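You operate a simulated robot arm through the tools that you are given. There is no shell and no other tool.

Carry out the task below with a simulated robot arm. There is one attempt and no reset: what you move stays moved.

## Task
Shake the green sheet into clean drops in the riddle, then dust them with icing sugar.
Fine: no crumbs left on the mesh; riddle pushed back, shaker back in its place; spill nothing. Set down upright: sugar shaker.

Only the result counts: the job must be done as asked and must still hold three seconds after the hand-in. Knocking over, shifting, dropping, spilling or breaking anything else fails it. Flat cloth is picked up by pressing the open fingertips on it (5 to 10 N) and closing them slowly along it; thin cloth reads only 2 to 8 mm in the jaws.

## Robot
A 7-joint arm with a three-finger gripper, fixed in place. Base frame: the origin is on the floor under the middle of its stand, x ahead of it, y to its left, z up; the work surface is at about z = 0.994. Readings come in m, degrees, newtons and seconds.
It reaches about 1.342 m from its shoulder. Its first joint turns from -166.0 to 166.0 degrees. Payload 2.69 kg.
The tool frame sits at the grasp point between the pads (the TCP): z along the fingers, y along the line on which they close. The tips reach 0.03 m beyond it. The gripper opens to 0.128 m; its body begins 0.117 m behind the TCP.
Orientation is told as [roll, pitch, yaw] about the base's x, y, z axes, in that order, counted from this pose: with the fingers straight down and closing along the base's y, the tool's x points along the base's -x, its y along +y and its z along -z.

## Interface
- The arm moves only by the tool servo_tool. Its argument "steps" is a list that holds one entry, the list of rows, each a list of 7 numbers: the shift along the base's x, y, z in m, then the turn, a rotation vector about the base's x, y, z in degrees, then the gripper command, from -1 (fully open) to 1 (shut), values between in proportion. In form: [[[tx, ty, tz, wx, wy, wz, claw], ...]]. A call has 1 to 20 rows; each row is the pose to reach, as a shift and turn from the pose commanded when the call began. Each row takes 0.2 s and may step no farther than 0.05 m and 8.6 degrees from the row before; otherwise, or with a gripper value out of range, the whole call is refused. A pose out of reach is approached as far as the arm can. The call stops where the force on the tool passes 60 N (or 10 N more than at its start, if that is more) or the arm is blocked; 0.2 s more then pass. Each finger travels about 0.127 m/s and halts on what it meets, pressing with about 36 N; the grip force reading is that of the motor and also rises with nothing between the fingers. The clock runs only during rows and for 0.2 s after the last one: add rows that repeat a pose to give the fingers time. The reply holds the time, the measured pose of the TCP, the force on the tool along the base axes, the opening and the grip force, in the units named above and with some noise, with the torque about the TCP (base axes, N m) and any sound that the robot's microphone picked up.
- Cameras (640 x 400 px; columns grow to the right, rows downward): "scene" is fixed at [0.4, 0.4982, 1.6451]; the picture's right is [-0.90, -0.44, 0.00], its down [-0.34, 0.70, -0.63] and it looks along [0.27, -0.56, -0.78] (base axes); focal length 226 px, centre (320, 200). "wrist" rides on the gripper at [0.058, 0.054, -0.131] in the tool frame; the picture's right is [-0.68, 0.74, 0.00], its down [-0.62, -0.57, -0.55] and it looks along [-0.40, -0.37, 0.84] (tool axes); focal length 234 px, centre (320, 200). There is no depth. A picture from a camera that has moved, and an enlarged one, comes with that camera's place and axes in the base frame and with its lens.
- capture(camera): a new picture of that camera. The clock stands still meanwhile.
- slide_trunk(by): moves the trunk up (or, below 0, down) by that many m; the arm rides with it, the base frame stays. It gives what a move gives, with no picture.
- enlarge(camera, box): a new picture of the part [left, top, right, bottom] of that camera's present view, enlarged. The clock stands still meanwhile.
- job_done(): hands the job in; it is judged then, once.

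Nothing tells you positions but the pictures and the camera data. Unless the task says otherwise, let go and move clear before handing in.

The tools are called after "Call:" as a command line: name --argument value ..., lists and objects as JSON in quotes. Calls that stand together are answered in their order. servo_tool: Moves the arm, as the interface text tells. Its arguments: {"type":"object","properties":{"steps":{"type":"array","items":{"type":"array","items":{"type":"array","items":{"type":"number"}}}}},"required":["steps"]} The other tools are called the same way: slide_trunk (by) moves the trunk up or down; capture (camera) takes a picture; enlarge (camera, box) takes an enlarged picture of a part of a camera's view; job_done () hands the job in.

At the start:

```text
time_s: 0.0
eef_pos: [0.6899, 0.0948, 1.3797]
tcp_rot: [0.1, 0.0, -0.1]
contact_force: [0.8, -0.1, 0.8]
torque: [-0.02, 0.04, 0.01]
opening: 0.1279
grasp_force: 0.0
trunk travel left (down, up): [-0.15, 0.2]
```

scene: 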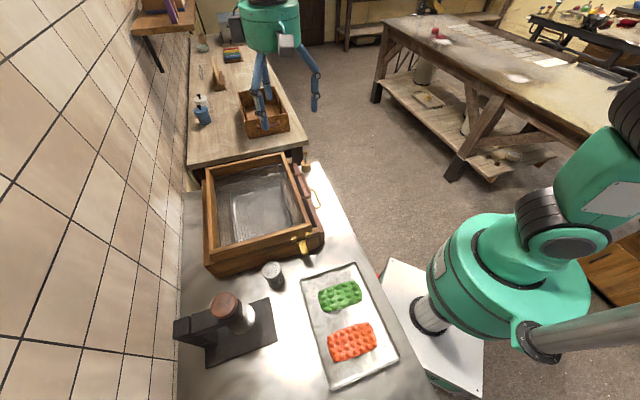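
wrist: 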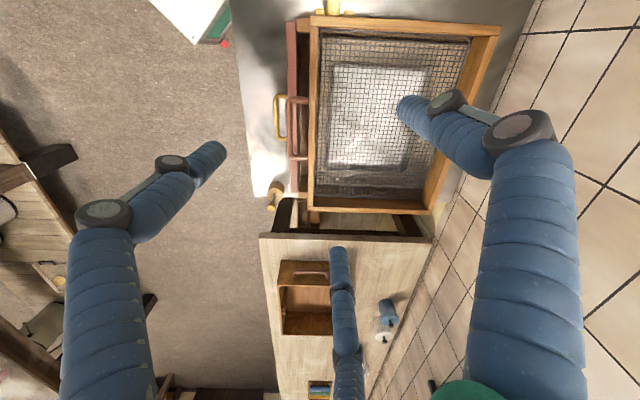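

I see a steel worktop with a tray holding a green and an orange sheet of drops, a wooden riddle (sieve) on a box with a handle, a small shaker-like cylinder, and a dark machine/stand with a reddish item. I'll enlarge the views to identify each piece before moving.

Call:
enlarge --camera "scene" --box '[170, 240, 410, 400]'

Call:
enlarge --camera "scene" --box '[180, 140, 350, 290]'

Call:
enlarge --camera "wrist" --box '[230, 0, 530, 240]'

```text
2.50 times, centred on (290, 320) of scene
camera zoom: at [0.4, 0.4982, 1.6451], right [-0.9, -0.44, 0.0], down [-0.34, 0.7, -0.63], along [0.27, -0.56, -0.78], focal length 565 px, centre (395, -100)
```

zoom: 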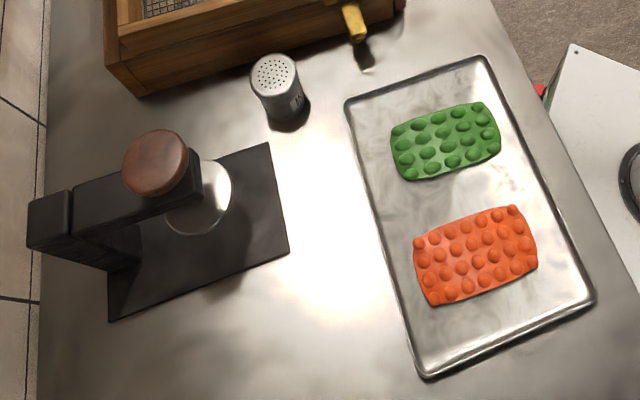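

```text
2.67 times, centred on (265, 215) of scene
camera zoom: at [0.4, 0.4982, 1.6451], right [-0.9, -0.44, 0.0], down [-0.34, 0.7, -0.63], along [0.27, -0.56, -0.78], focal length 603 px, centre (467, 160)
```

zoom: 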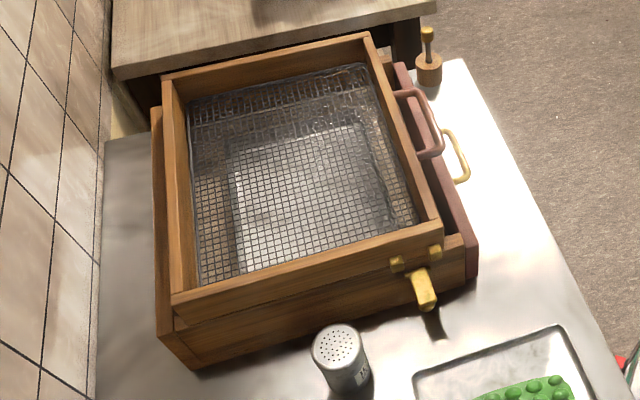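

```text
1.67 times, centred on (380, 120) of wrist
camera zoom: at [0.632, 0.1509, 1.5111], right [0.68, 0.74, 0.0], down [0.62, -0.57, 0.55], along [0.4, -0.37, -0.84], focal length 390 px, centre (220, 333)
```

zoom: 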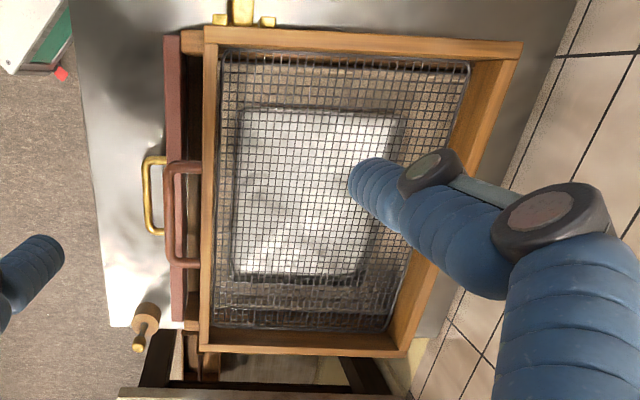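

The worktop runs at 45° to the base, with the riddle's handle side facing the robot. I'll pull back and turn the wrist to see the handles, latch and shaker from the front.

Call:
servo_tool --steps '[[[-0.04, 0, 0, 0, 0, 7.5, -1], [-0.08, 0, 0, 0, 0, 15, -1], [-0.12, 0, 0, 0, 0, 22.5, -1], [-0.16, 0, 0, 0, 0, 30, -1], [-0.2, 0, 0, 0, 0, 37.5, -1], [-0.24, 0, 0, 0, 0, 45, -1], [-0.24, 0, 0, 0, 0, 45, -1]]]'

Call:
capture --camera "wrist"

Call:
capture --camera "scene"

```text
time_s: 1.6
eef_pos: [0.4479, 0.0939, 1.3805]
tcp_rot: [0.0, 0.0, 45.1]
contact_force: [-0.9, -0.2, 0.1]
torque: [0.04, -0.09, 0.02]
opening: 0.1279
grasp_force: 0.1
trunk travel left (down, up): [-0.15, 0.2]
```

```text
taken
camera wrist: at [0.3688, 0.0918, 1.5122], right [-0.04, 1.0, 0.0], down [0.83, 0.04, 0.55], along [0.55, 0.02, -0.84], focal length 234 px, centre (320, 200)
```

wrist: 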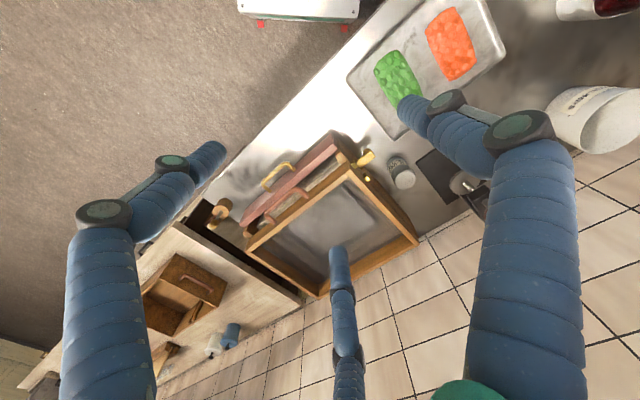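

```text
taken
```

scene: 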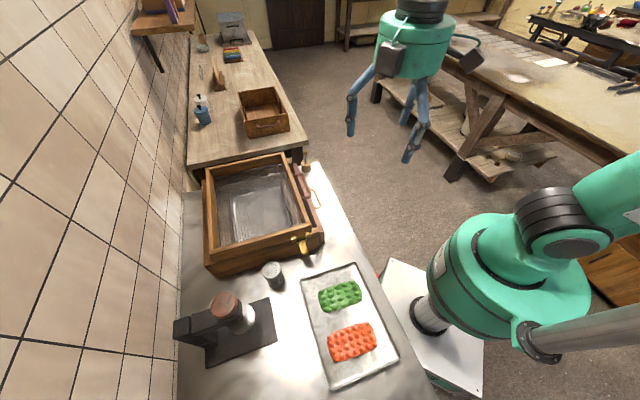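

Call:
enlarge --camera "wrist" --box '[200, 120, 440, 300]'

Call:
enlarge --camera "wrist" --box '[330, 0, 640, 220]'

Call:
enlarge --camera "scene" --box '[180, 150, 340, 250]'

Call:
enlarge --camera "scene" --box '[170, 240, 330, 370]'

Call:
enlarge --camera "scene" --box '[190, 60, 310, 150]'

```text
2.22 times, centred on (320, 210) of wrist
camera zoom: at [0.3688, 0.0918, 1.5122], right [-0.04, 1.0, 0.0], down [0.83, 0.04, 0.55], along [0.55, 0.02, -0.84], focal length 520 px, centre (320, 178)
```

zoom: 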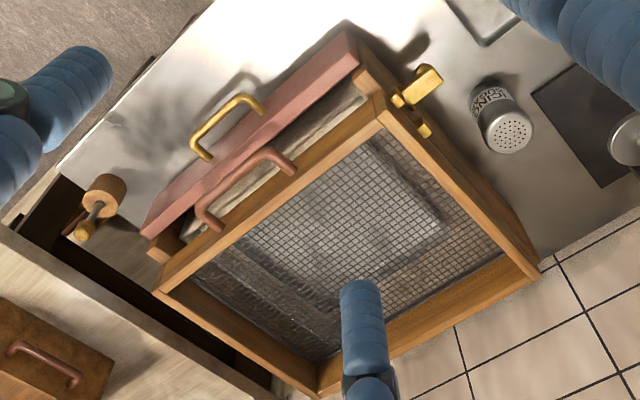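

```text
1.82 times, centred on (485, 110) of wrist
camera zoom: at [0.3688, 0.0918, 1.5122], right [-0.04, 1.0, 0.0], down [0.83, 0.04, 0.55], along [0.55, 0.02, -0.84], focal length 426 px, centre (20, 364)
```

zoom: 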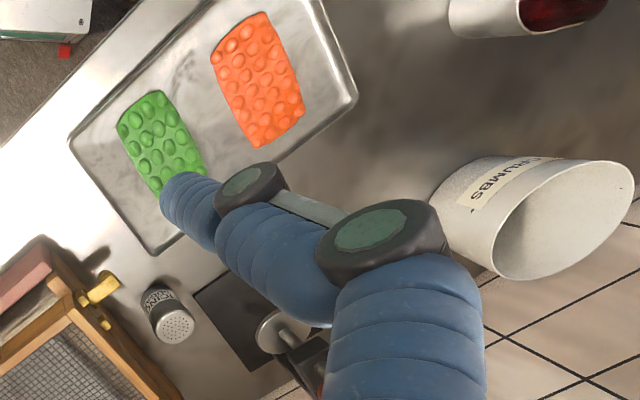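

```text
4.00 times, centred on (260, 200) of scene
camera zoom: at [0.4, 0.4982, 1.6451], right [-0.9, -0.44, 0.0], down [-0.34, 0.7, -0.63], along [0.27, -0.56, -0.78], focal length 905 px, centre (560, 200)
```

zoom: 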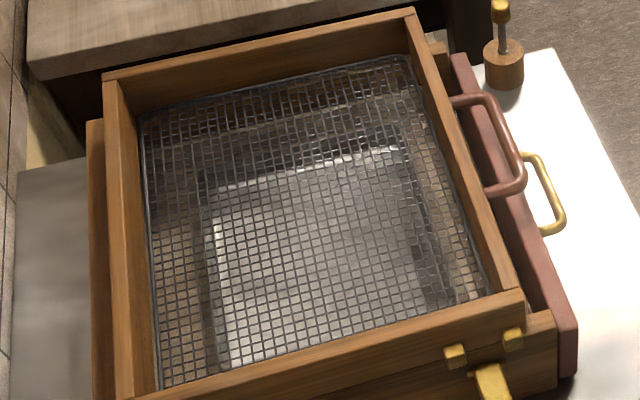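

```text
3.08 times, centred on (250, 305) of scene
camera zoom: at [0.4, 0.4982, 1.6451], right [-0.9, -0.44, 0.0], down [-0.34, 0.7, -0.63], along [0.27, -0.56, -0.78], focal length 696 px, centre (535, -123)
```

zoom: 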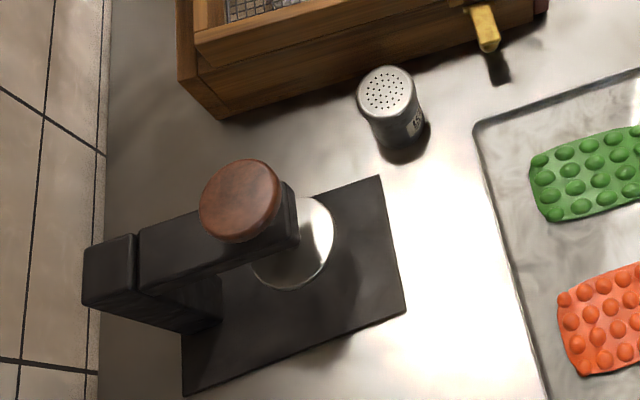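

```text
4.44 times, centred on (250, 105) of scene
camera zoom: at [0.4, 0.4982, 1.6451], right [-0.9, -0.44, 0.0], down [-0.34, 0.7, -0.63], along [0.27, -0.56, -0.78], focal length 1005 px, centre (631, 622)
```

zoom: 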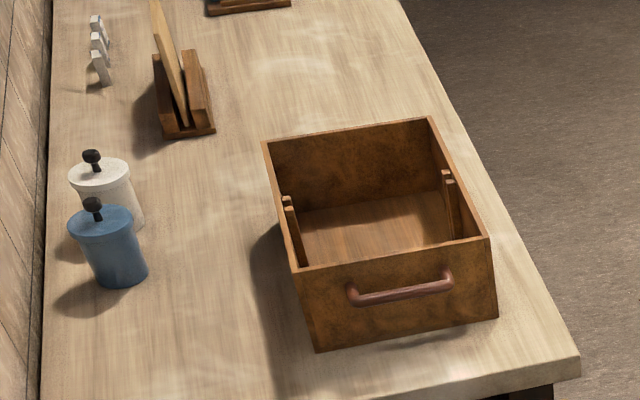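

The worktop actually seems to sit near z ≈ 0.90 by triangulation (lower than stated), which I'll verify. The riddle has a mauve handle, a brass latch on its near side, and a brass-handled drawer below; next I take a closer look at the latch.

Call:
servo_tool --steps '[[[0.01, 0.028, -0.036, 0, 0, -6.4, -1], [0.02, 0.056, -0.073, 0, 0, -12.8, -1], [0.03, 0.084, -0.11, 0, 0, -19.2, -1], [0.04, 0.113, -0.147, 0, 0, -25.7, -1], [0.05, 0.141, -0.184, 0, 0, -32.1, -1], [0.06, 0.169, -0.22, 0, 0, -38.5, -1], [0.07, 0.197, -0.257, 0, 0, -45, -1], [0.07, 0.197, -0.257, 0, 0, -45, -1]]]'

Call:
capture --camera "wrist"

Call:
enlarge --camera "wrist" --box '[200, 100, 440, 280]'

```text
time_s: 3.4
eef_pos: [0.5223, 0.2932, 1.1231]
tcp_rot: [0.0, 0.0, -0.1]
contact_force: [0.1, 0.8, 0.3]
torque: [-0.07, 0.07, -0.03]
opening: 0.128
grasp_force: 0.2
trunk travel left (down, up): [-0.15, 0.2]
```

```text
taken
camera wrist: at [0.4637, 0.348, 1.2547], right [0.68, 0.74, 0.0], down [0.62, -0.57, 0.55], along [0.4, -0.37, -0.84], focal length 234 px, centre (320, 200)
```

wrist: 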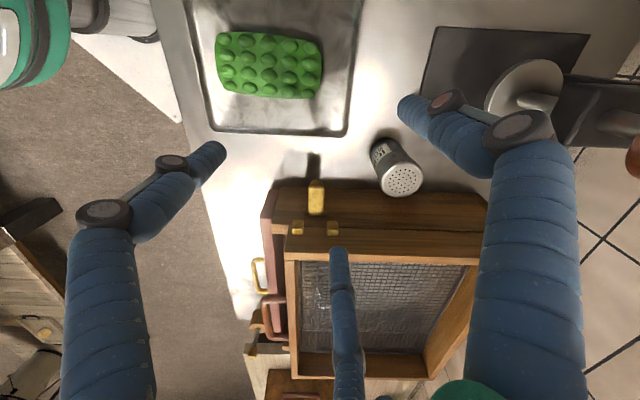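

```text
2.22 times, centred on (320, 190) of wrist
camera zoom: at [0.4637, 0.348, 1.2547], right [0.68, 0.74, 0.0], down [0.62, -0.57, 0.55], along [0.4, -0.37, -0.84], focal length 520 px, centre (320, 222)
```

zoom: 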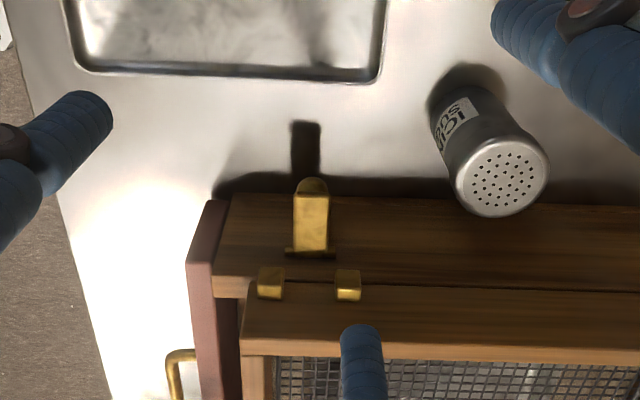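

The shaker reads "ICING SUGAR", and the brass latch lies folded out with the riddle in its home position. I'll close the fingers in free air to learn how they converge.

Call:
servo_tool --steps '[[[0, 0, 0, 0, 0, 0, 0], [0, 0, 0, 0, 0, 0, 0], [0, 0, 0, 0, 0, 0, 0]]]'

Call:
capture --camera "wrist"

Call:
capture --camera "scene"

```text
time_s: 4.2
eef_pos: [0.5206, 0.2924, 1.1235]
tcp_rot: [0.0, 0.0, 0.0]
contact_force: [-0.2, 0.3, -0.7]
torque: [-0.02, 0.05, 0.0]
opening: 0.064
grasp_force: 0.0
trunk travel left (down, up): [-0.15, 0.2]
```

```text
taken
camera wrist: at [0.4628, 0.347, 1.2556], right [0.68, 0.74, 0.0], down [0.62, -0.57, 0.55], along [0.4, -0.37, -0.84], focal length 234 px, centre (320, 200)
```

wrist: 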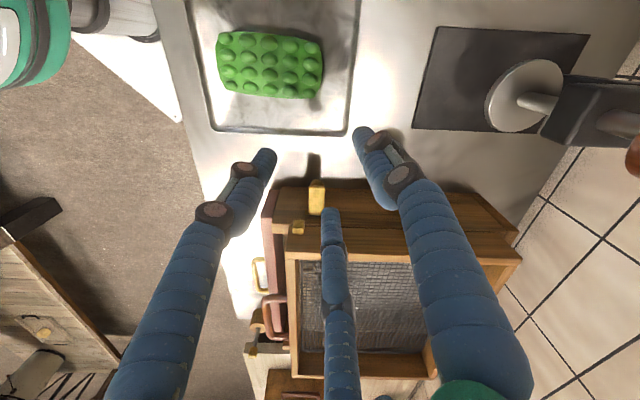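

```text
taken
```

scene: 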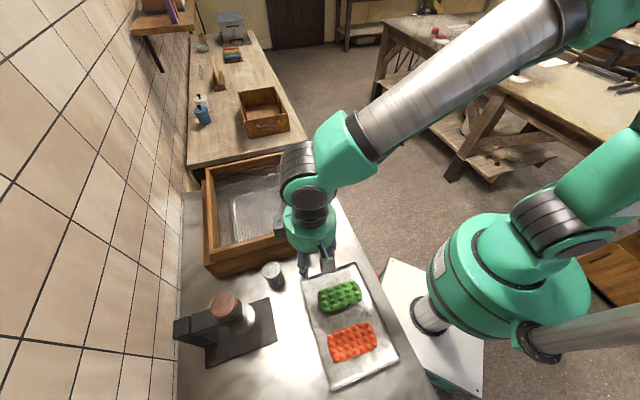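

The gripper is a centring three-finger chuck: one finger at tool +y and a pair at −y, all converging on the axis. I'll go above the green sheet with the fingers open and turned to its short side.

Call:
servo_tool --steps '[[[-0.014, -0.003, -0.01, 0, 0, 7.5, -1], [-0.028, -0.006, -0.03, 0, 0, 15, -1], [-0.042, -0.009, -0.05, 0, 0, 22.5, -1], [-0.056, -0.012, -0.07, 0, 0, 30, -1], [-0.07, -0.015, -0.085, 0, 0, 37.5, -1], [-0.0836, -0.0174, -0.1, 0, 0, 45, -1], [-0.0836, -0.0174, -0.1, 0, 0, 45, -1]]]'

Call:
capture --camera "wrist"

Call:
enlarge --camera "scene" --box '[260, 220, 420, 400]'

```text
time_s: 5.8
eef_pos: [0.4369, 0.2744, 1.0206]
tcp_rot: [0.0, 0.1, 45.1]
contact_force: [0.9, -0.1, 0.3]
torque: [0.0, -0.03, -0.03]
opening: 0.1279
grasp_force: 0.1
trunk travel left (down, up): [-0.15, 0.2]
```

```text
taken
camera wrist: at [0.3572, 0.2723, 1.153], right [-0.04, 1.0, 0.0], down [0.84, 0.04, 0.55], along [0.55, 0.02, -0.84], focal length 234 px, centre (320, 200)
```

wrist: 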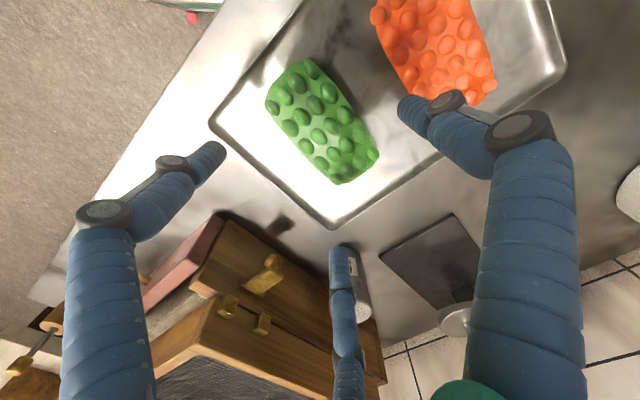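

```text
2.22 times, centred on (340, 310) of scene
camera zoom: at [0.4, 0.4982, 1.6451], right [-0.9, -0.44, 0.0], down [-0.34, 0.7, -0.63], along [0.27, -0.56, -0.78], focal length 503 px, centre (276, -44)
```

zoom: 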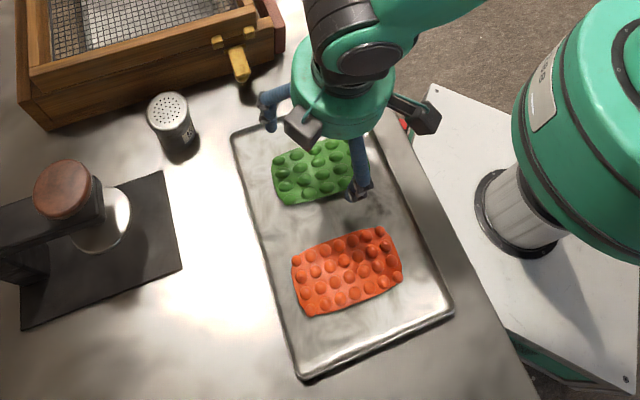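

The fingers straddle the green sheet with clear air beneath, confirming the surface is below 0.99. I'll lower carefully and watch the force.

Call:
servo_tool --steps '[[[0, 0, -0.015, 0, 0, 0, -1], [0, 0, -0.03, 0, 0, 0, -1], [0, 0, -0.045, 0, 0, 0, -1], [0, 0, -0.045, 0, 0, 0, -1]]]'

Call:
capture --camera "wrist"

Call:
enlarge --camera "scene" --box '[280, 240, 400, 340]'

```text
time_s: 6.8
eef_pos: [0.4376, 0.2742, 0.9769]
tcp_rot: [0.1, -0.1, 45.1]
contact_force: [0.7, 1.6, -0.3]
torque: [-0.02, 0.03, -0.03]
opening: 0.1281
grasp_force: 0.1
trunk travel left (down, up): [-0.15, 0.2]
```

```text
taken
camera wrist: at [0.3578, 0.2728, 1.1091], right [-0.04, 1.0, 0.0], down [0.84, 0.04, 0.55], along [0.55, 0.02, -0.84], focal length 234 px, centre (320, 200)
```

wrist: 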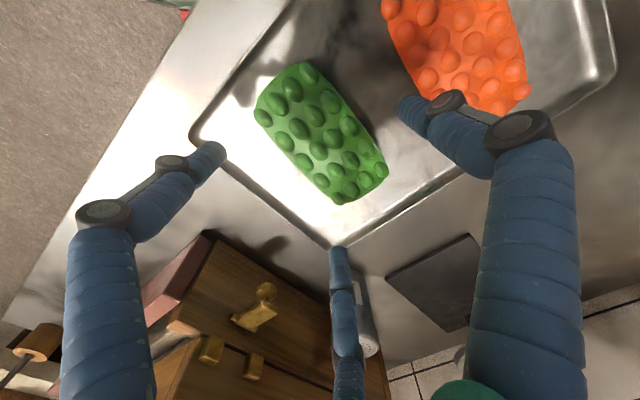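

```text
4.00 times, centred on (340, 290) of scene
camera zoom: at [0.4, 0.4982, 1.6451], right [-0.9, -0.44, 0.0], down [-0.34, 0.7, -0.63], along [0.27, -0.56, -0.78], focal length 905 px, centre (240, -160)
```

zoom: 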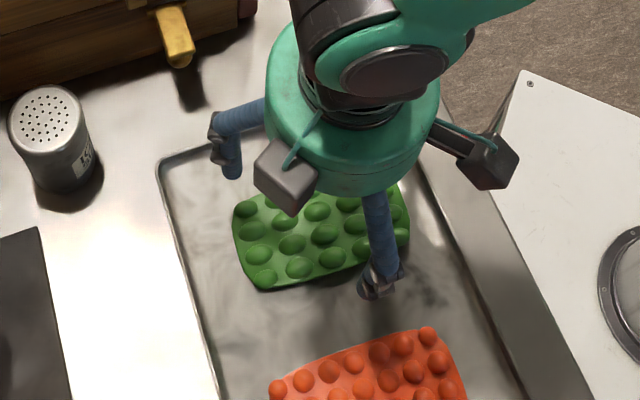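

The sheet is about 0.12 × 0.056 m with its long axis at 42°, centred near (0.430, 0.282). I align to it and come down in small steps, feeling for the tray.

Call:
servo_tool --steps '[[[-0.001, 0.001, -0.01, 0, 0, -1.5, -1], [-0.001, 0.001, -0.02, 0, 0, -3, -1], [-0.001, 0.001, -0.03, 0, 0, -3, -1], [-0.001, 0.001, -0.036, 0, 0, -3, -1], [-0.001, 0.001, -0.036, 0, 0, -3, -1]]]'

Call:
capture --camera "wrist"

Call:
enlarge --camera "scene" --box '[280, 240, 400, 340]'

```text
time_s: 8.0
eef_pos: [0.4352, 0.2762, 0.9427]
tcp_rot: [0.0, -0.1, 41.9]
contact_force: [0.0, 0.2, 1.1]
torque: [0.0, 0.03, 0.02]
opening: 0.1284
grasp_force: 0.1
trunk travel left (down, up): [-0.15, 0.2]
```

```text
taken
camera wrist: at [0.3561, 0.2784, 1.0735], right [0.01, 1.0, 0.0], down [0.84, -0.01, 0.55], along [0.55, -0.01, -0.84], focal length 234 px, centre (320, 200)
```

wrist: 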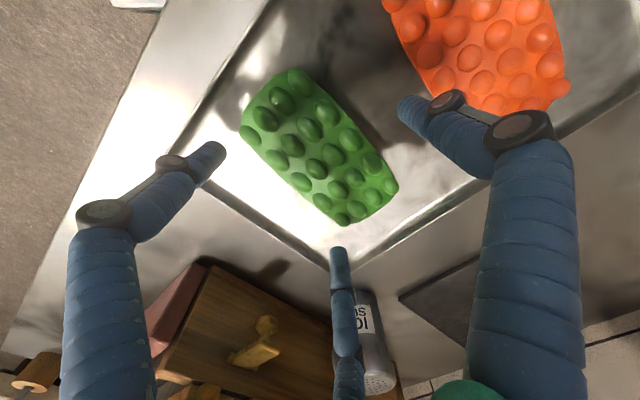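

```text
4.00 times, centred on (340, 290) of scene
camera zoom: at [0.4, 0.4982, 1.6451], right [-0.9, -0.44, 0.0], down [-0.34, 0.7, -0.63], along [0.27, -0.56, -0.78], focal length 905 px, centre (240, -160)
```

zoom: 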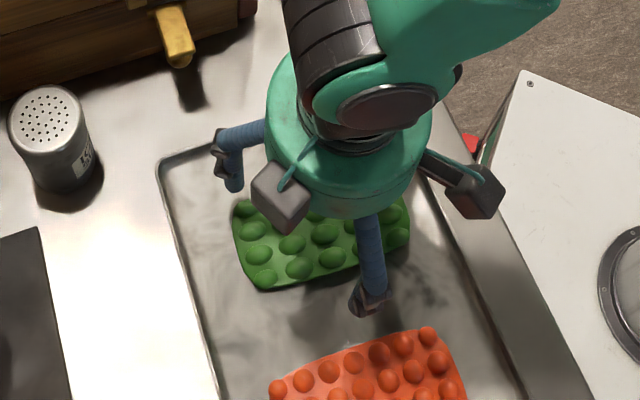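

Call:
servo_tool --steps '[[[0, 0, -0.005, 0, 0, 0, -1], [0, 0, -0.01, 0, 0, 0, -1], [0, 0, -0.014, 0, 0, 0, -1], [0, 0, -0.014, 0, 0, 0, -1]]]'

Call:
capture --camera "wrist"

Call:
enlarge --camera "scene" --box '[280, 240, 400, 340]'

```text
time_s: 9.0
eef_pos: [0.4351, 0.2782, 0.9274]
tcp_rot: [-0.1, 0.0, 42.0]
contact_force: [0.1, 0.1, -0.8]
torque: [-0.06, 0.0, -0.01]
opening: 0.1281
grasp_force: 0.0
trunk travel left (down, up): [-0.15, 0.2]
```

```text
taken
camera wrist: at [0.3564, 0.2786, 1.0588], right [0.01, 1.0, 0.0], down [0.84, -0.01, 0.55], along [0.55, -0.01, -0.84], focal length 234 px, centre (320, 200)
```

wrist: 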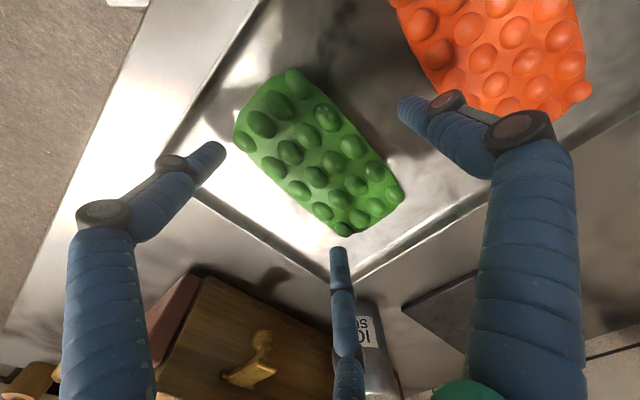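

```text
4.00 times, centred on (340, 290) of scene
camera zoom: at [0.4, 0.4982, 1.6451], right [-0.9, -0.44, 0.0], down [-0.34, 0.7, -0.63], along [0.27, -0.56, -0.78], focal length 905 px, centre (240, -160)
```

zoom: 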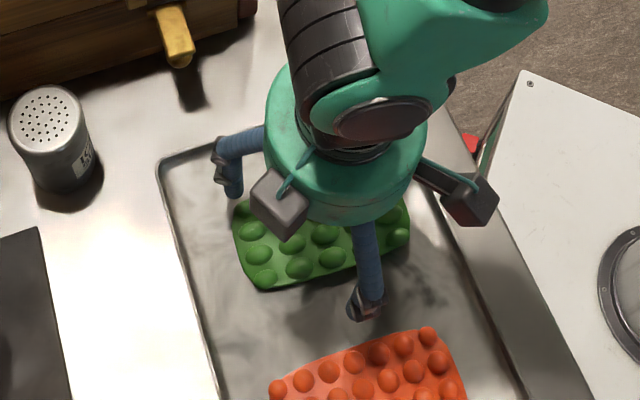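

Call:
servo_tool --steps '[[[0.001, -0.004, -0.004, 0, 0, 0, -1], [0.001, -0.004, -0.008, 0, 0, 0, -1], [0.001, -0.004, -0.01, 0, 0, 0, -1], [0.001, -0.004, -0.01, 0, 0, 0, -1]]]'

Call:
capture --camera "wrist"

```text
time_s: 10.0
eef_pos: [0.436, 0.2725, 0.9167]
tcp_rot: [0.0, -0.1, 42.0]
contact_force: [-0.8, 0.2, -0.5]
torque: [0.0, 0.04, -0.02]
opening: 0.1279
grasp_force: 0.2
trunk travel left (down, up): [-0.15, 0.2]
```

```text
taken
camera wrist: at [0.3573, 0.2745, 1.0489], right [0.01, 1.0, 0.0], down [0.84, -0.01, 0.55], along [0.55, -0.01, -0.84], focal length 234 px, centre (320, 200)
```

wrist: 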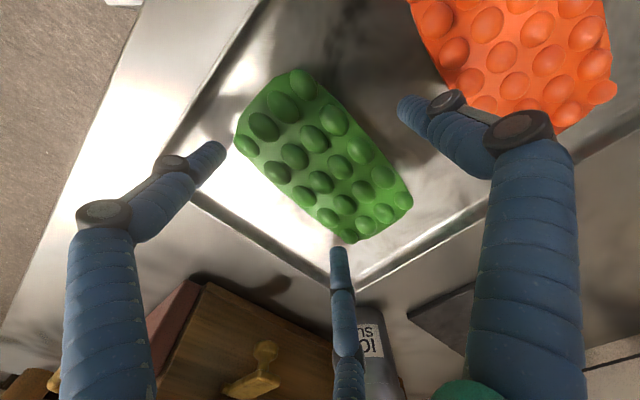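

Call:
servo_tool --steps '[[[0, 0, -0.003, 0, 0, 0, -1], [0, 0, -0.003, 0, 0, 0, -1]]]'

Call:
servo_tool --steps '[[[0, 0, -0.002, 0, 0, 0, -1], [0, 0, -0.002, 0, 0, 0, -1]]]'

Call:
capture --camera "wrist"

```text
time_s: 10.6
eef_pos: [0.4365, 0.2727, 0.9134]
tcp_rot: [0.0, 0.1, 42.0]
contact_force: [-0.6, 0.4, -0.4]
torque: [0.0, 0.0, 0.02]
opening: 0.1278
grasp_force: 0.1
trunk travel left (down, up): [-0.15, 0.2]
```

```text
time_s: 11.2
eef_pos: [0.4363, 0.2734, 0.9124]
tcp_rot: [-0.1, 0.0, 42.0]
contact_force: [0.4, 0.5, 0.5]
torque: [0.02, -0.02, 0.02]
opening: 0.1282
grasp_force: 0.1
trunk travel left (down, up): [-0.15, 0.2]
```

```text
taken
camera wrist: at [0.357, 0.2746, 1.0438], right [0.01, 1.0, 0.0], down [0.84, -0.01, 0.55], along [0.55, -0.01, -0.84], focal length 234 px, centre (320, 200)
```

wrist: 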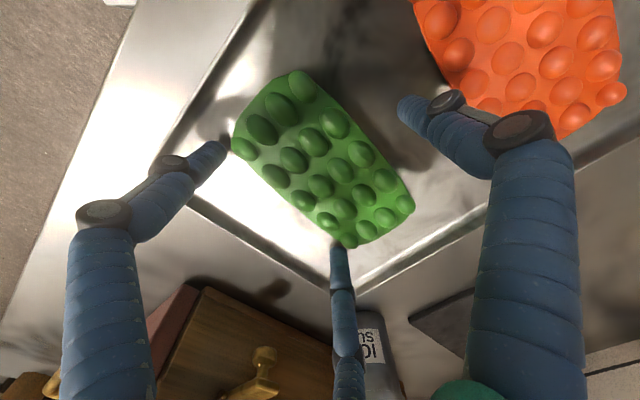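

Call:
servo_tool --steps '[[[0, -0.005, 0, 0, 0, 0, -1], [0, -0.005, -0.002, 0, 0, 0, -1], [0, -0.005, -0.002, 0, 0, 0, -1]]]'

Call:
servo_tool --steps '[[[0, 0, -0.002, 0, 0, 0, -1], [0, 0, -0.002, 0, 0, 0, -1]]]'

Call:
capture --camera "wrist"

Call:
enlarge --camera "scene" --box '[280, 240, 400, 340]'

```text
time_s: 12.0
eef_pos: [0.4361, 0.2681, 0.9111]
tcp_rot: [-0.1, 0.0, 42.0]
contact_force: [0.8, -0.4, -0.3]
torque: [0.04, -0.03, 0.01]
opening: 0.1278
grasp_force: 0.0
trunk travel left (down, up): [-0.15, 0.2]
```

```text
time_s: 12.6
eef_pos: [0.4368, 0.2683, 0.9083]
tcp_rot: [0.0, 0.0, 41.9]
contact_force: [-0.1, 0.2, -0.3]
torque: [0.06, -0.01, -0.01]
opening: 0.128
grasp_force: 0.1
trunk travel left (down, up): [-0.15, 0.2]
```

```text
taken
camera wrist: at [0.3575, 0.2694, 1.04], right [0.01, 1.0, 0.0], down [0.84, -0.01, 0.55], along [0.55, -0.01, -0.84], focal length 234 px, centre (320, 200)
```

wrist: 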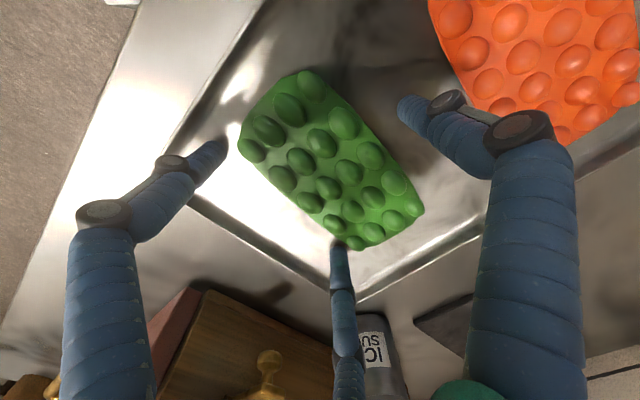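

```text
4.00 times, centred on (340, 290) of scene
camera zoom: at [0.4, 0.4982, 1.6451], right [-0.9, -0.44, 0.0], down [-0.34, 0.7, -0.63], along [0.27, -0.56, -0.78], focal length 905 px, centre (240, -160)
```

zoom: 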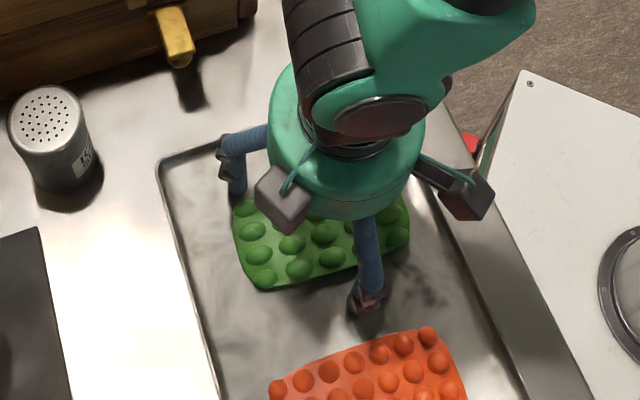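

Call:
enlarge --camera "wrist" --box '[170, 60, 450, 280]'

```text
1.82 times, centred on (310, 170) of wrist
camera zoom: at [0.3575, 0.2694, 1.04], right [0.01, 1.0, 0.0], down [0.84, -0.01, 0.55], along [0.55, -0.01, -0.84], focal length 426 px, centre (338, 254)
```

zoom: 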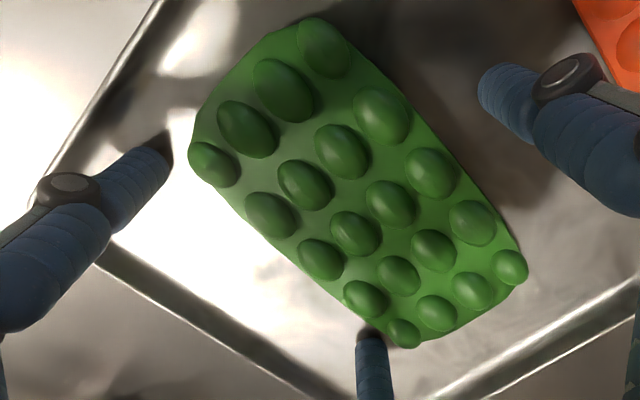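

Call:
servo_tool --steps '[[[0, 0, -0.002, 0, 0, 0, -1], [0, 0, -0.002, 0, 0, 0, -1]]]'

Call:
servo_tool --steps '[[[0, 0, -0.002, 0, 0, 0, -1], [0, 0, -0.002, 0, 0, 0, -1]]]'

Call:
enlarge --camera "wrist" --box '[170, 60, 450, 280]'

```text
time_s: 13.2
eef_pos: [0.4361, 0.2675, 0.9061]
tcp_rot: [0.0, 0.0, 42.0]
contact_force: [0.1, 0.3, 0.6]
torque: [0.0, 0.01, -0.04]
opening: 0.1278
grasp_force: 0.0
trunk travel left (down, up): [-0.15, 0.2]
```

```text
time_s: 13.8
eef_pos: [0.4351, 0.2674, 0.9058]
tcp_rot: [0.0, 0.0, 42.0]
contact_force: [0.2, -1.6, 6.0]
torque: [-0.1, 0.19, 0.1]
opening: 0.1281
grasp_force: 0.1
trunk travel left (down, up): [-0.15, 0.2]
```

```text
1.82 times, centred on (310, 170) of wrist
camera zoom: at [0.357, 0.2697, 1.0365], right [0.01, 1.0, 0.0], down [0.84, -0.01, 0.55], along [0.55, -0.01, -0.84], focal length 426 px, centre (338, 254)
```

zoom: 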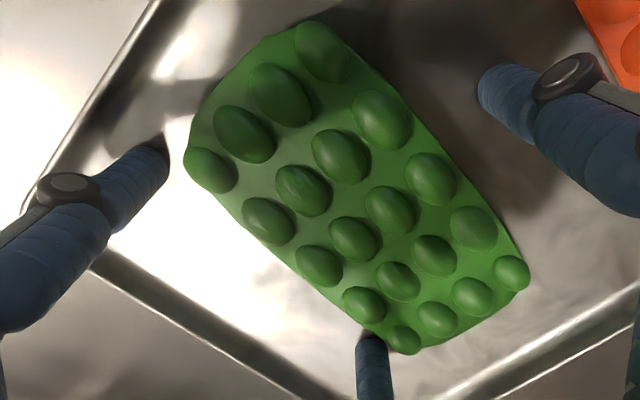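

Contact at 6 N puts the tray floor at z ≈ 0.875. I lift 2 mm and close gradually onto the sheet's edges.

Call:
servo_tool --steps '[[[0, 0, 0.002, 0, 0, 0, -1], [0, 0, 0.002, 0, 0, 0, -0.85], [0, 0, 0.002, 0, 0, 0, -0.7], [0, 0, 0.002, 0, 0, 0, -0.55], [0, 0, 0.002, 0, 0, 0, -0.45], [0, 0, 0.002, 0, 0, 0, -0.35], [0, 0, 0.002, 0, 0, 0, -0.35]]]'

Call:
enlarge --camera "wrist" --box '[170, 60, 450, 280]'

```text
time_s: 14.8
eef_pos: [0.437, 0.2667, 0.913]
tcp_rot: [-0.1, -0.4, 42.0]
contact_force: [-15.2, -22.4, 87.1]
torque: [-2.11, 2.69, 0.19]
opening: 0.0992
grasp_force: 35.8
trunk travel left (down, up): [-0.15, 0.2]
stopped in row 5: the force on the tool passed its limit at 68 N (the readings are from after the stop); the commanded pose is now the measured one
```

```text
1.82 times, centred on (310, 170) of wrist
camera zoom: at [0.3567, 0.2682, 1.0444], right [0.01, 1.0, 0.0], down [0.83, -0.01, 0.55], along [0.55, 0.0, -0.83], focal length 426 px, centre (338, 254)
```

zoom: 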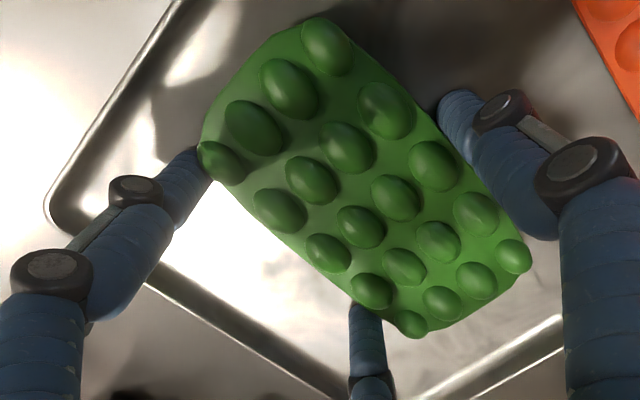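

The tips swing lower as they close, so they pressed on the tray; I ease up at once.

Call:
servo_tool --steps '[[[0, 0, 0.004, 0, 0, 0, -0.6], [0, 0, 0.008, 0, 0, 0, -0.6], [0, 0, 0.01, 0, 0, 0, -0.6], [0, 0, 0.01, 0, 0, 0, -0.6]]]'

Call:
capture --camera "wrist"

Call:
enlarge --camera "scene" --box '[260, 220, 420, 400]'

```text
time_s: 15.8
eef_pos: [0.4369, 0.2683, 0.9181]
tcp_rot: [0.0, -0.1, 42.0]
contact_force: [0.0, 0.2, 0.1]
torque: [-0.01, 0.0, -0.01]
opening: 0.1021
grasp_force: 0.1
trunk travel left (down, up): [-0.15, 0.2]
```

```text
taken
camera wrist: at [0.3572, 0.2701, 1.0491], right [0.01, 1.0, 0.0], down [0.84, -0.01, 0.55], along [0.55, -0.01, -0.84], focal length 234 px, centre (320, 200)
```

wrist: 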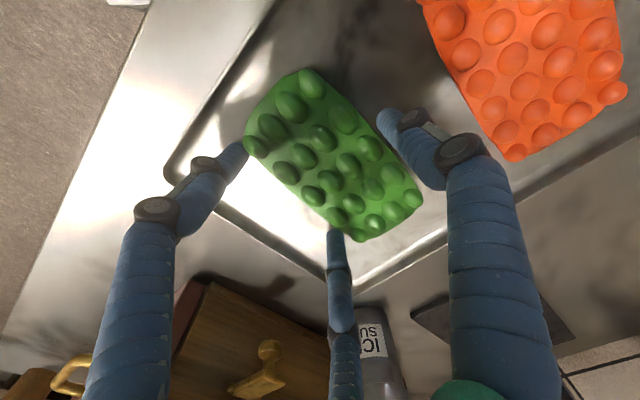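

```text
2.22 times, centred on (340, 310) of scene
camera zoom: at [0.4, 0.4982, 1.6451], right [-0.9, -0.44, 0.0], down [-0.34, 0.7, -0.63], along [0.27, -0.56, -0.78], focal length 503 px, centre (276, -44)
```

zoom: 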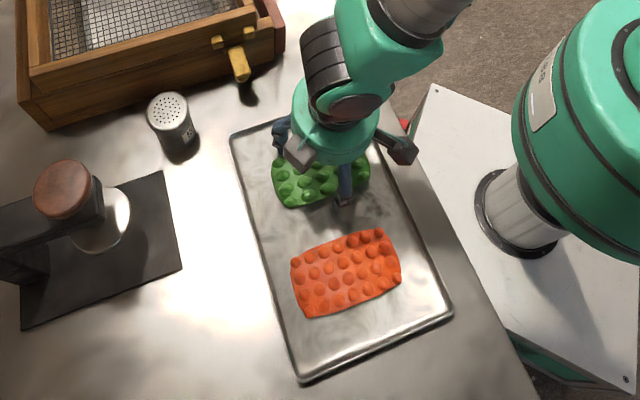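

Call:
servo_tool --steps '[[[0, 0, 0.004, 0, 0, 0, -0.6], [0, 0, 0.008, 0, 0, 0, -0.5], [0, 0, 0.008, 0, 0, 0, -0.4], [0, 0, 0.008, 0, 0, 0, -0.4], [0, 0, 0.008, 0, 0, 0, -0.4]]]'

Call:
enlarge --camera "wrist" --box '[170, 60, 450, 280]'

```text
time_s: 17.0
eef_pos: [0.4371, 0.2681, 0.9257]
tcp_rot: [0.0, -0.3, 42.0]
contact_force: [-0.6, 0.5, -1.3]
torque: [-0.06, -0.02, 0.03]
opening: 0.0976
grasp_force: 36.1
trunk travel left (down, up): [-0.15, 0.2]
```

```text
1.82 times, centred on (310, 170) of wrist
camera zoom: at [0.3576, 0.2697, 1.0576], right [0.01, 1.0, 0.0], down [0.84, -0.01, 0.55], along [0.55, 0.0, -0.84], focal length 426 px, centre (338, 254)
```

zoom: 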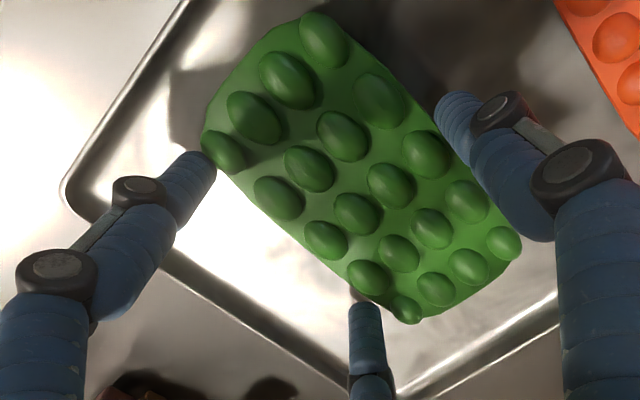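

The fingers have already halted at 0.098 m with grip force on the sheet's edges. I lift a few millimetres to test the hold.

Call:
servo_tool --steps '[[[0, 0, 0.004, 0, 0, 0, -0.4], [0, 0, 0.008, 0, 0, 0, -0.4], [0, 0, 0.012, 0, 0, 0, -0.4], [0, 0, 0.012, 0, 0, 0, -0.4]]]'

Call:
enlarge --camera "wrist" --box '[170, 60, 450, 280]'

Call:
enlarge --camera "scene" --box '[280, 240, 400, 340]'

```text
time_s: 18.0
eef_pos: [0.4358, 0.2683, 0.939]
tcp_rot: [-0.1, 0.0, 42.0]
contact_force: [-0.5, 0.0, -2.3]
torque: [-0.07, 0.02, -0.02]
opening: 0.0974
grasp_force: 36.4
trunk travel left (down, up): [-0.15, 0.2]
```

```text
1.82 times, centred on (310, 170) of wrist
camera zoom: at [0.3576, 0.2697, 1.0694], right [0.01, 1.0, 0.0], down [0.84, -0.01, 0.55], along [0.55, 0.0, -0.84], focal length 426 px, centre (338, 254)
```

zoom: 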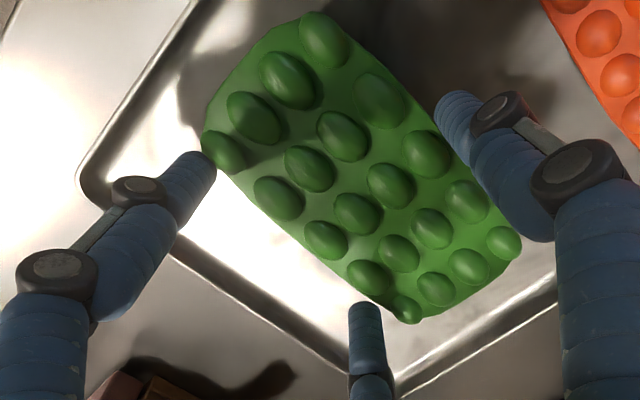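

```text
4.00 times, centred on (340, 290) of scene
camera zoom: at [0.4, 0.4982, 1.6451], right [-0.9, -0.44, 0.0], down [-0.34, 0.7, -0.63], along [0.27, -0.56, -0.78], focal length 905 px, centre (240, -160)
```

zoom: 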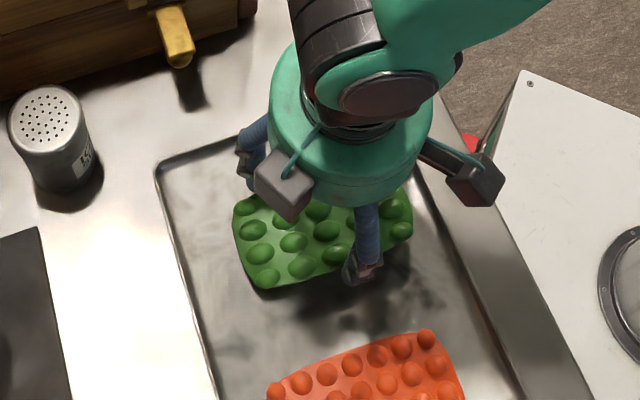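

The sheet is held and off the tray. I lift it clear and carry it toward the riddle's centre.

Call:
servo_tool --steps '[[[0, 0, 0.02, 0, 0, 0, -0.4], [0, 0, 0.05, 0, 0, 0, -0.4], [0, 0, 0.085, 0, 0, 0, -0.4], [0, 0, 0.12, 0, 0, 0, -0.4], [0, 0, 0.155, 0, 0, 0, -0.4], [0, 0, 0.19, 0, 0, 0, -0.4], [0, 0, 0.21, 0, 0, 0, -0.4], [0, 0, 0.21, 0, 0, 0, -0.4]]]'

Call:
capture --camera "scene"

Call:
capture --camera "wrist"

```text
time_s: 19.8
eef_pos: [0.4371, 0.2677, 1.148]
tcp_rot: [0.0, -0.1, 42.0]
contact_force: [-0.2, 0.4, -1.6]
torque: [-0.04, 0.01, 0.0]
opening: 0.0974
grasp_force: 35.9
trunk travel left (down, up): [-0.15, 0.2]
```

```text
taken
```

scene: 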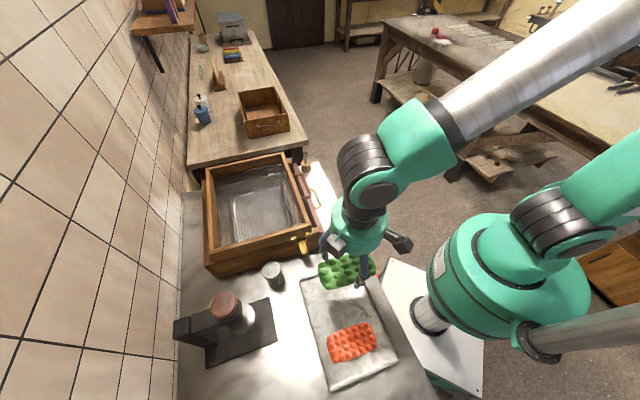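

```text
taken
camera wrist: at [0.3573, 0.2698, 1.2792], right [0.01, 1.0, 0.0], down [0.84, -0.01, 0.55], along [0.55, -0.01, -0.84], focal length 234 px, centre (320, 200)
```

wrist: 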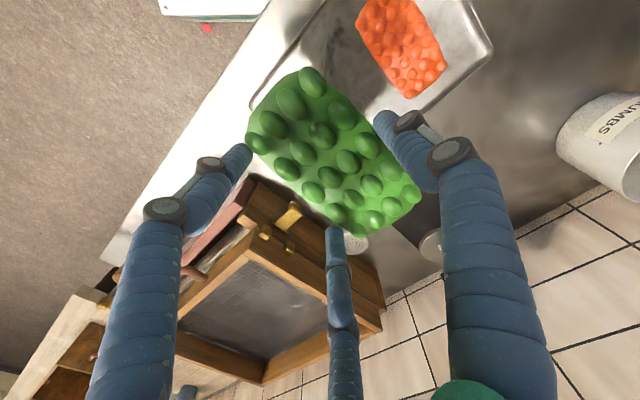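

Call:
servo_tool --steps '[[[0.02, -0.0067, 0, 0, 0, 0, -0.4], [0.055, -0.018, 0, 0, 0, 0, -0.4], [0.09, -0.03, 0, 0, 0, 0, -0.4], [0.125, -0.042, 0, 0, 0, 0, -0.4], [0.16, -0.053, 0, 0, 0, 0, -0.4], [0.195, -0.065, 0, 0, 0, 0, -0.4], [0.23, -0.077, 0, 0, 0, 0, -0.4], [0.265, -0.088, 0, 0, 0, 0, -0.4], [0.3, -0.1, 0, 0, 0, 0, -0.4], [0.335, -0.112, 0, 0, 0, 0, -0.4], [0.37, -0.123, 0, 0, 0, 0, -0.4], [0.4, -0.133, 0, 0, 0, 0, -0.4], [0.411, -0.137, 0, 0, 0, 0, -0.4], [0.411, -0.137, 0, 0, 0, 0, -0.4]]]'

Call:
capture --camera "scene"

Call:
capture --camera "wrist"

```text
time_s: 22.8
eef_pos: [0.8491, 0.1325, 1.15]
tcp_rot: [0.1, -0.1, 42.0]
contact_force: [-0.1, -0.1, -1.6]
torque: [-0.04, -0.03, -0.02]
opening: 0.0975
grasp_force: 36.1
trunk travel left (down, up): [-0.15, 0.2]
```

```text
taken
```

scene: 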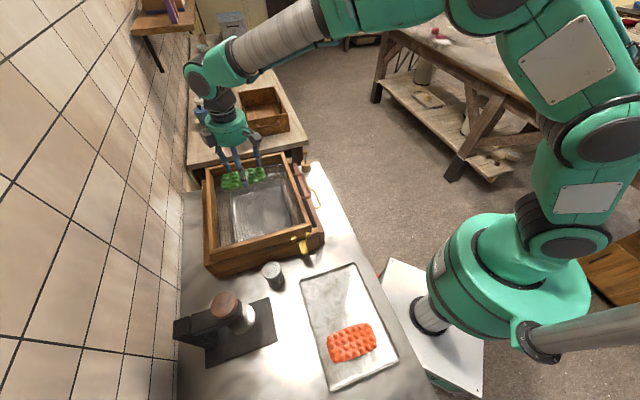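

```text
taken
camera wrist: at [0.7695, 0.1338, 1.2804], right [0.01, 1.0, 0.0], down [0.84, -0.01, 0.55], along [0.55, 0.0, -0.84], focal length 234 px, centre (320, 200)
```

wrist: 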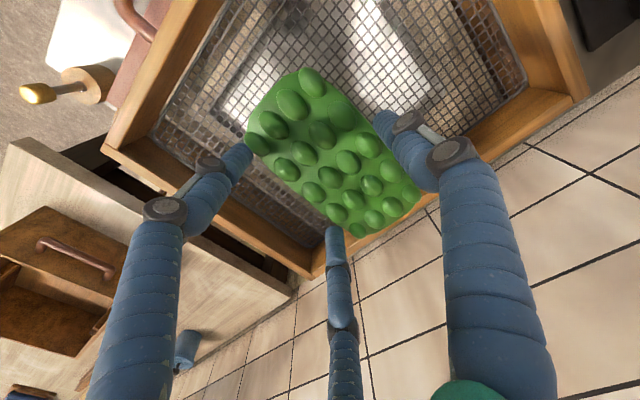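

The sheet is over the middle of the mesh. I lower it in stages, watching the force for touchdown.

Call:
servo_tool --steps '[[[-0.003, 0.002, -0.02, 0, 0, 0, -0.4], [-0.006, 0.004, -0.045, 0, 0, 0, -0.4], [-0.006, 0.004, -0.07, 0, 0, 0, -0.4], [-0.006, 0.004, -0.095, 0, 0, 0, -0.4], [-0.006, 0.004, -0.105, 0, 0, 0, -0.4], [-0.006, 0.004, -0.105, 0, 0, 0, -0.4]]]'

Call:
capture --camera "wrist"

Call:
enlarge --camera "scene" --box '[180, 130, 340, 260]'

```text
time_s: 24.2
eef_pos: [0.8417, 0.1342, 1.0429]
tcp_rot: [0.0, -0.1, 42.0]
contact_force: [-0.5, -0.2, -1.8]
torque: [-0.03, 0.01, -0.01]
opening: 0.0972
grasp_force: 36.4
trunk travel left (down, up): [-0.15, 0.2]
```

```text
taken
camera wrist: at [0.7626, 0.1364, 1.1732], right [0.01, 1.0, 0.0], down [0.84, -0.01, 0.55], along [0.55, 0.0, -0.84], focal length 234 px, centre (320, 200)
```

wrist: 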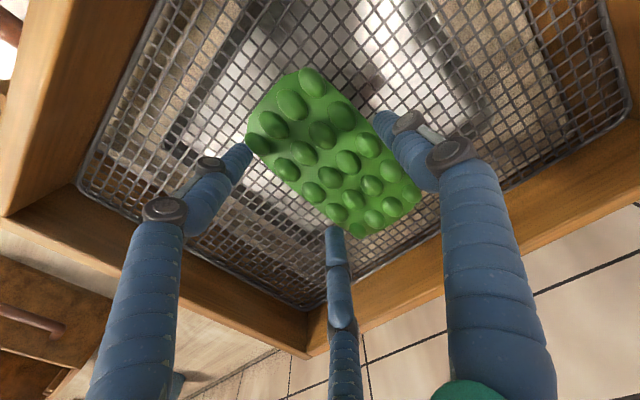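

```text
3.08 times, centred on (260, 195) of scene
camera zoom: at [0.4, 0.4982, 1.6451], right [-0.9, -0.44, 0.0], down [-0.34, 0.7, -0.63], along [0.27, -0.56, -0.78], focal length 696 px, centre (505, 215)
```

zoom: 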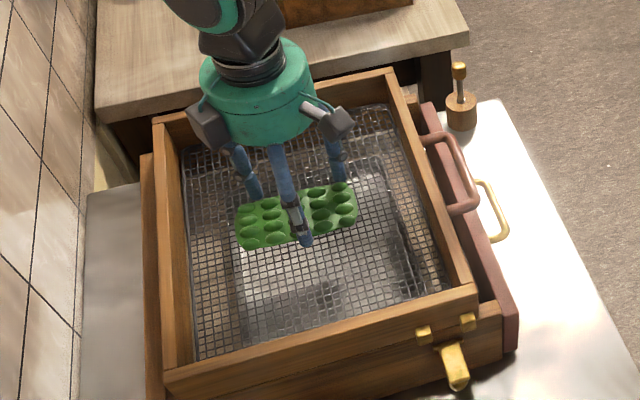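

Call:
servo_tool --steps '[[[0, 0, -0.006, 0, 0, 0, -0.4], [0, 0, -0.012, 0, 0, 0, -0.4], [0, 0, -0.018, 0, 0, 0, -0.4], [0, 0, -0.018, 0, 0, 0, -0.4]]]'

Call:
enlarge --camera "scene" --box '[180, 130, 340, 260]'

Call:
capture --camera "wrist"

```text
time_s: 25.2
eef_pos: [0.8439, 0.1349, 1.0268]
tcp_rot: [-0.1, -0.5, 42.1]
contact_force: [2.0, -1.0, 34.2]
torque: [0.4, 0.19, -0.06]
opening: 0.0981
grasp_force: 35.7
trunk travel left (down, up): [-0.15, 0.2]
```

```text
3.08 times, centred on (260, 195) of scene
camera zoom: at [0.4, 0.4982, 1.6451], right [-0.9, -0.44, 0.0], down [-0.34, 0.7, -0.63], along [0.27, -0.56, -0.78], focal length 696 px, centre (505, 215)
```

zoom: 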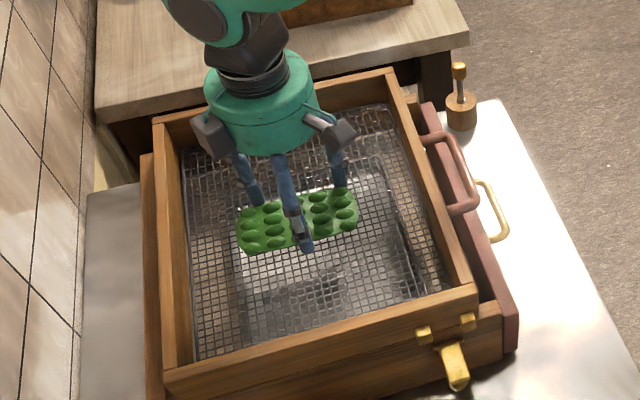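

```text
taken
camera wrist: at [0.763, 0.1366, 1.1589], right [0.01, 1.0, 0.0], down [0.83, -0.01, 0.56], along [0.56, 0.0, -0.83], focal length 234 px, centre (320, 200)
```

wrist: 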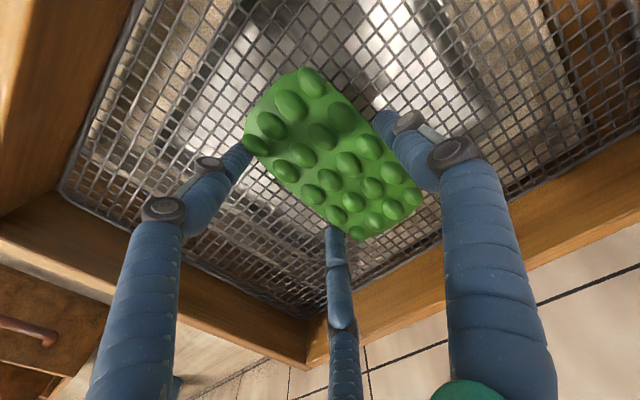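

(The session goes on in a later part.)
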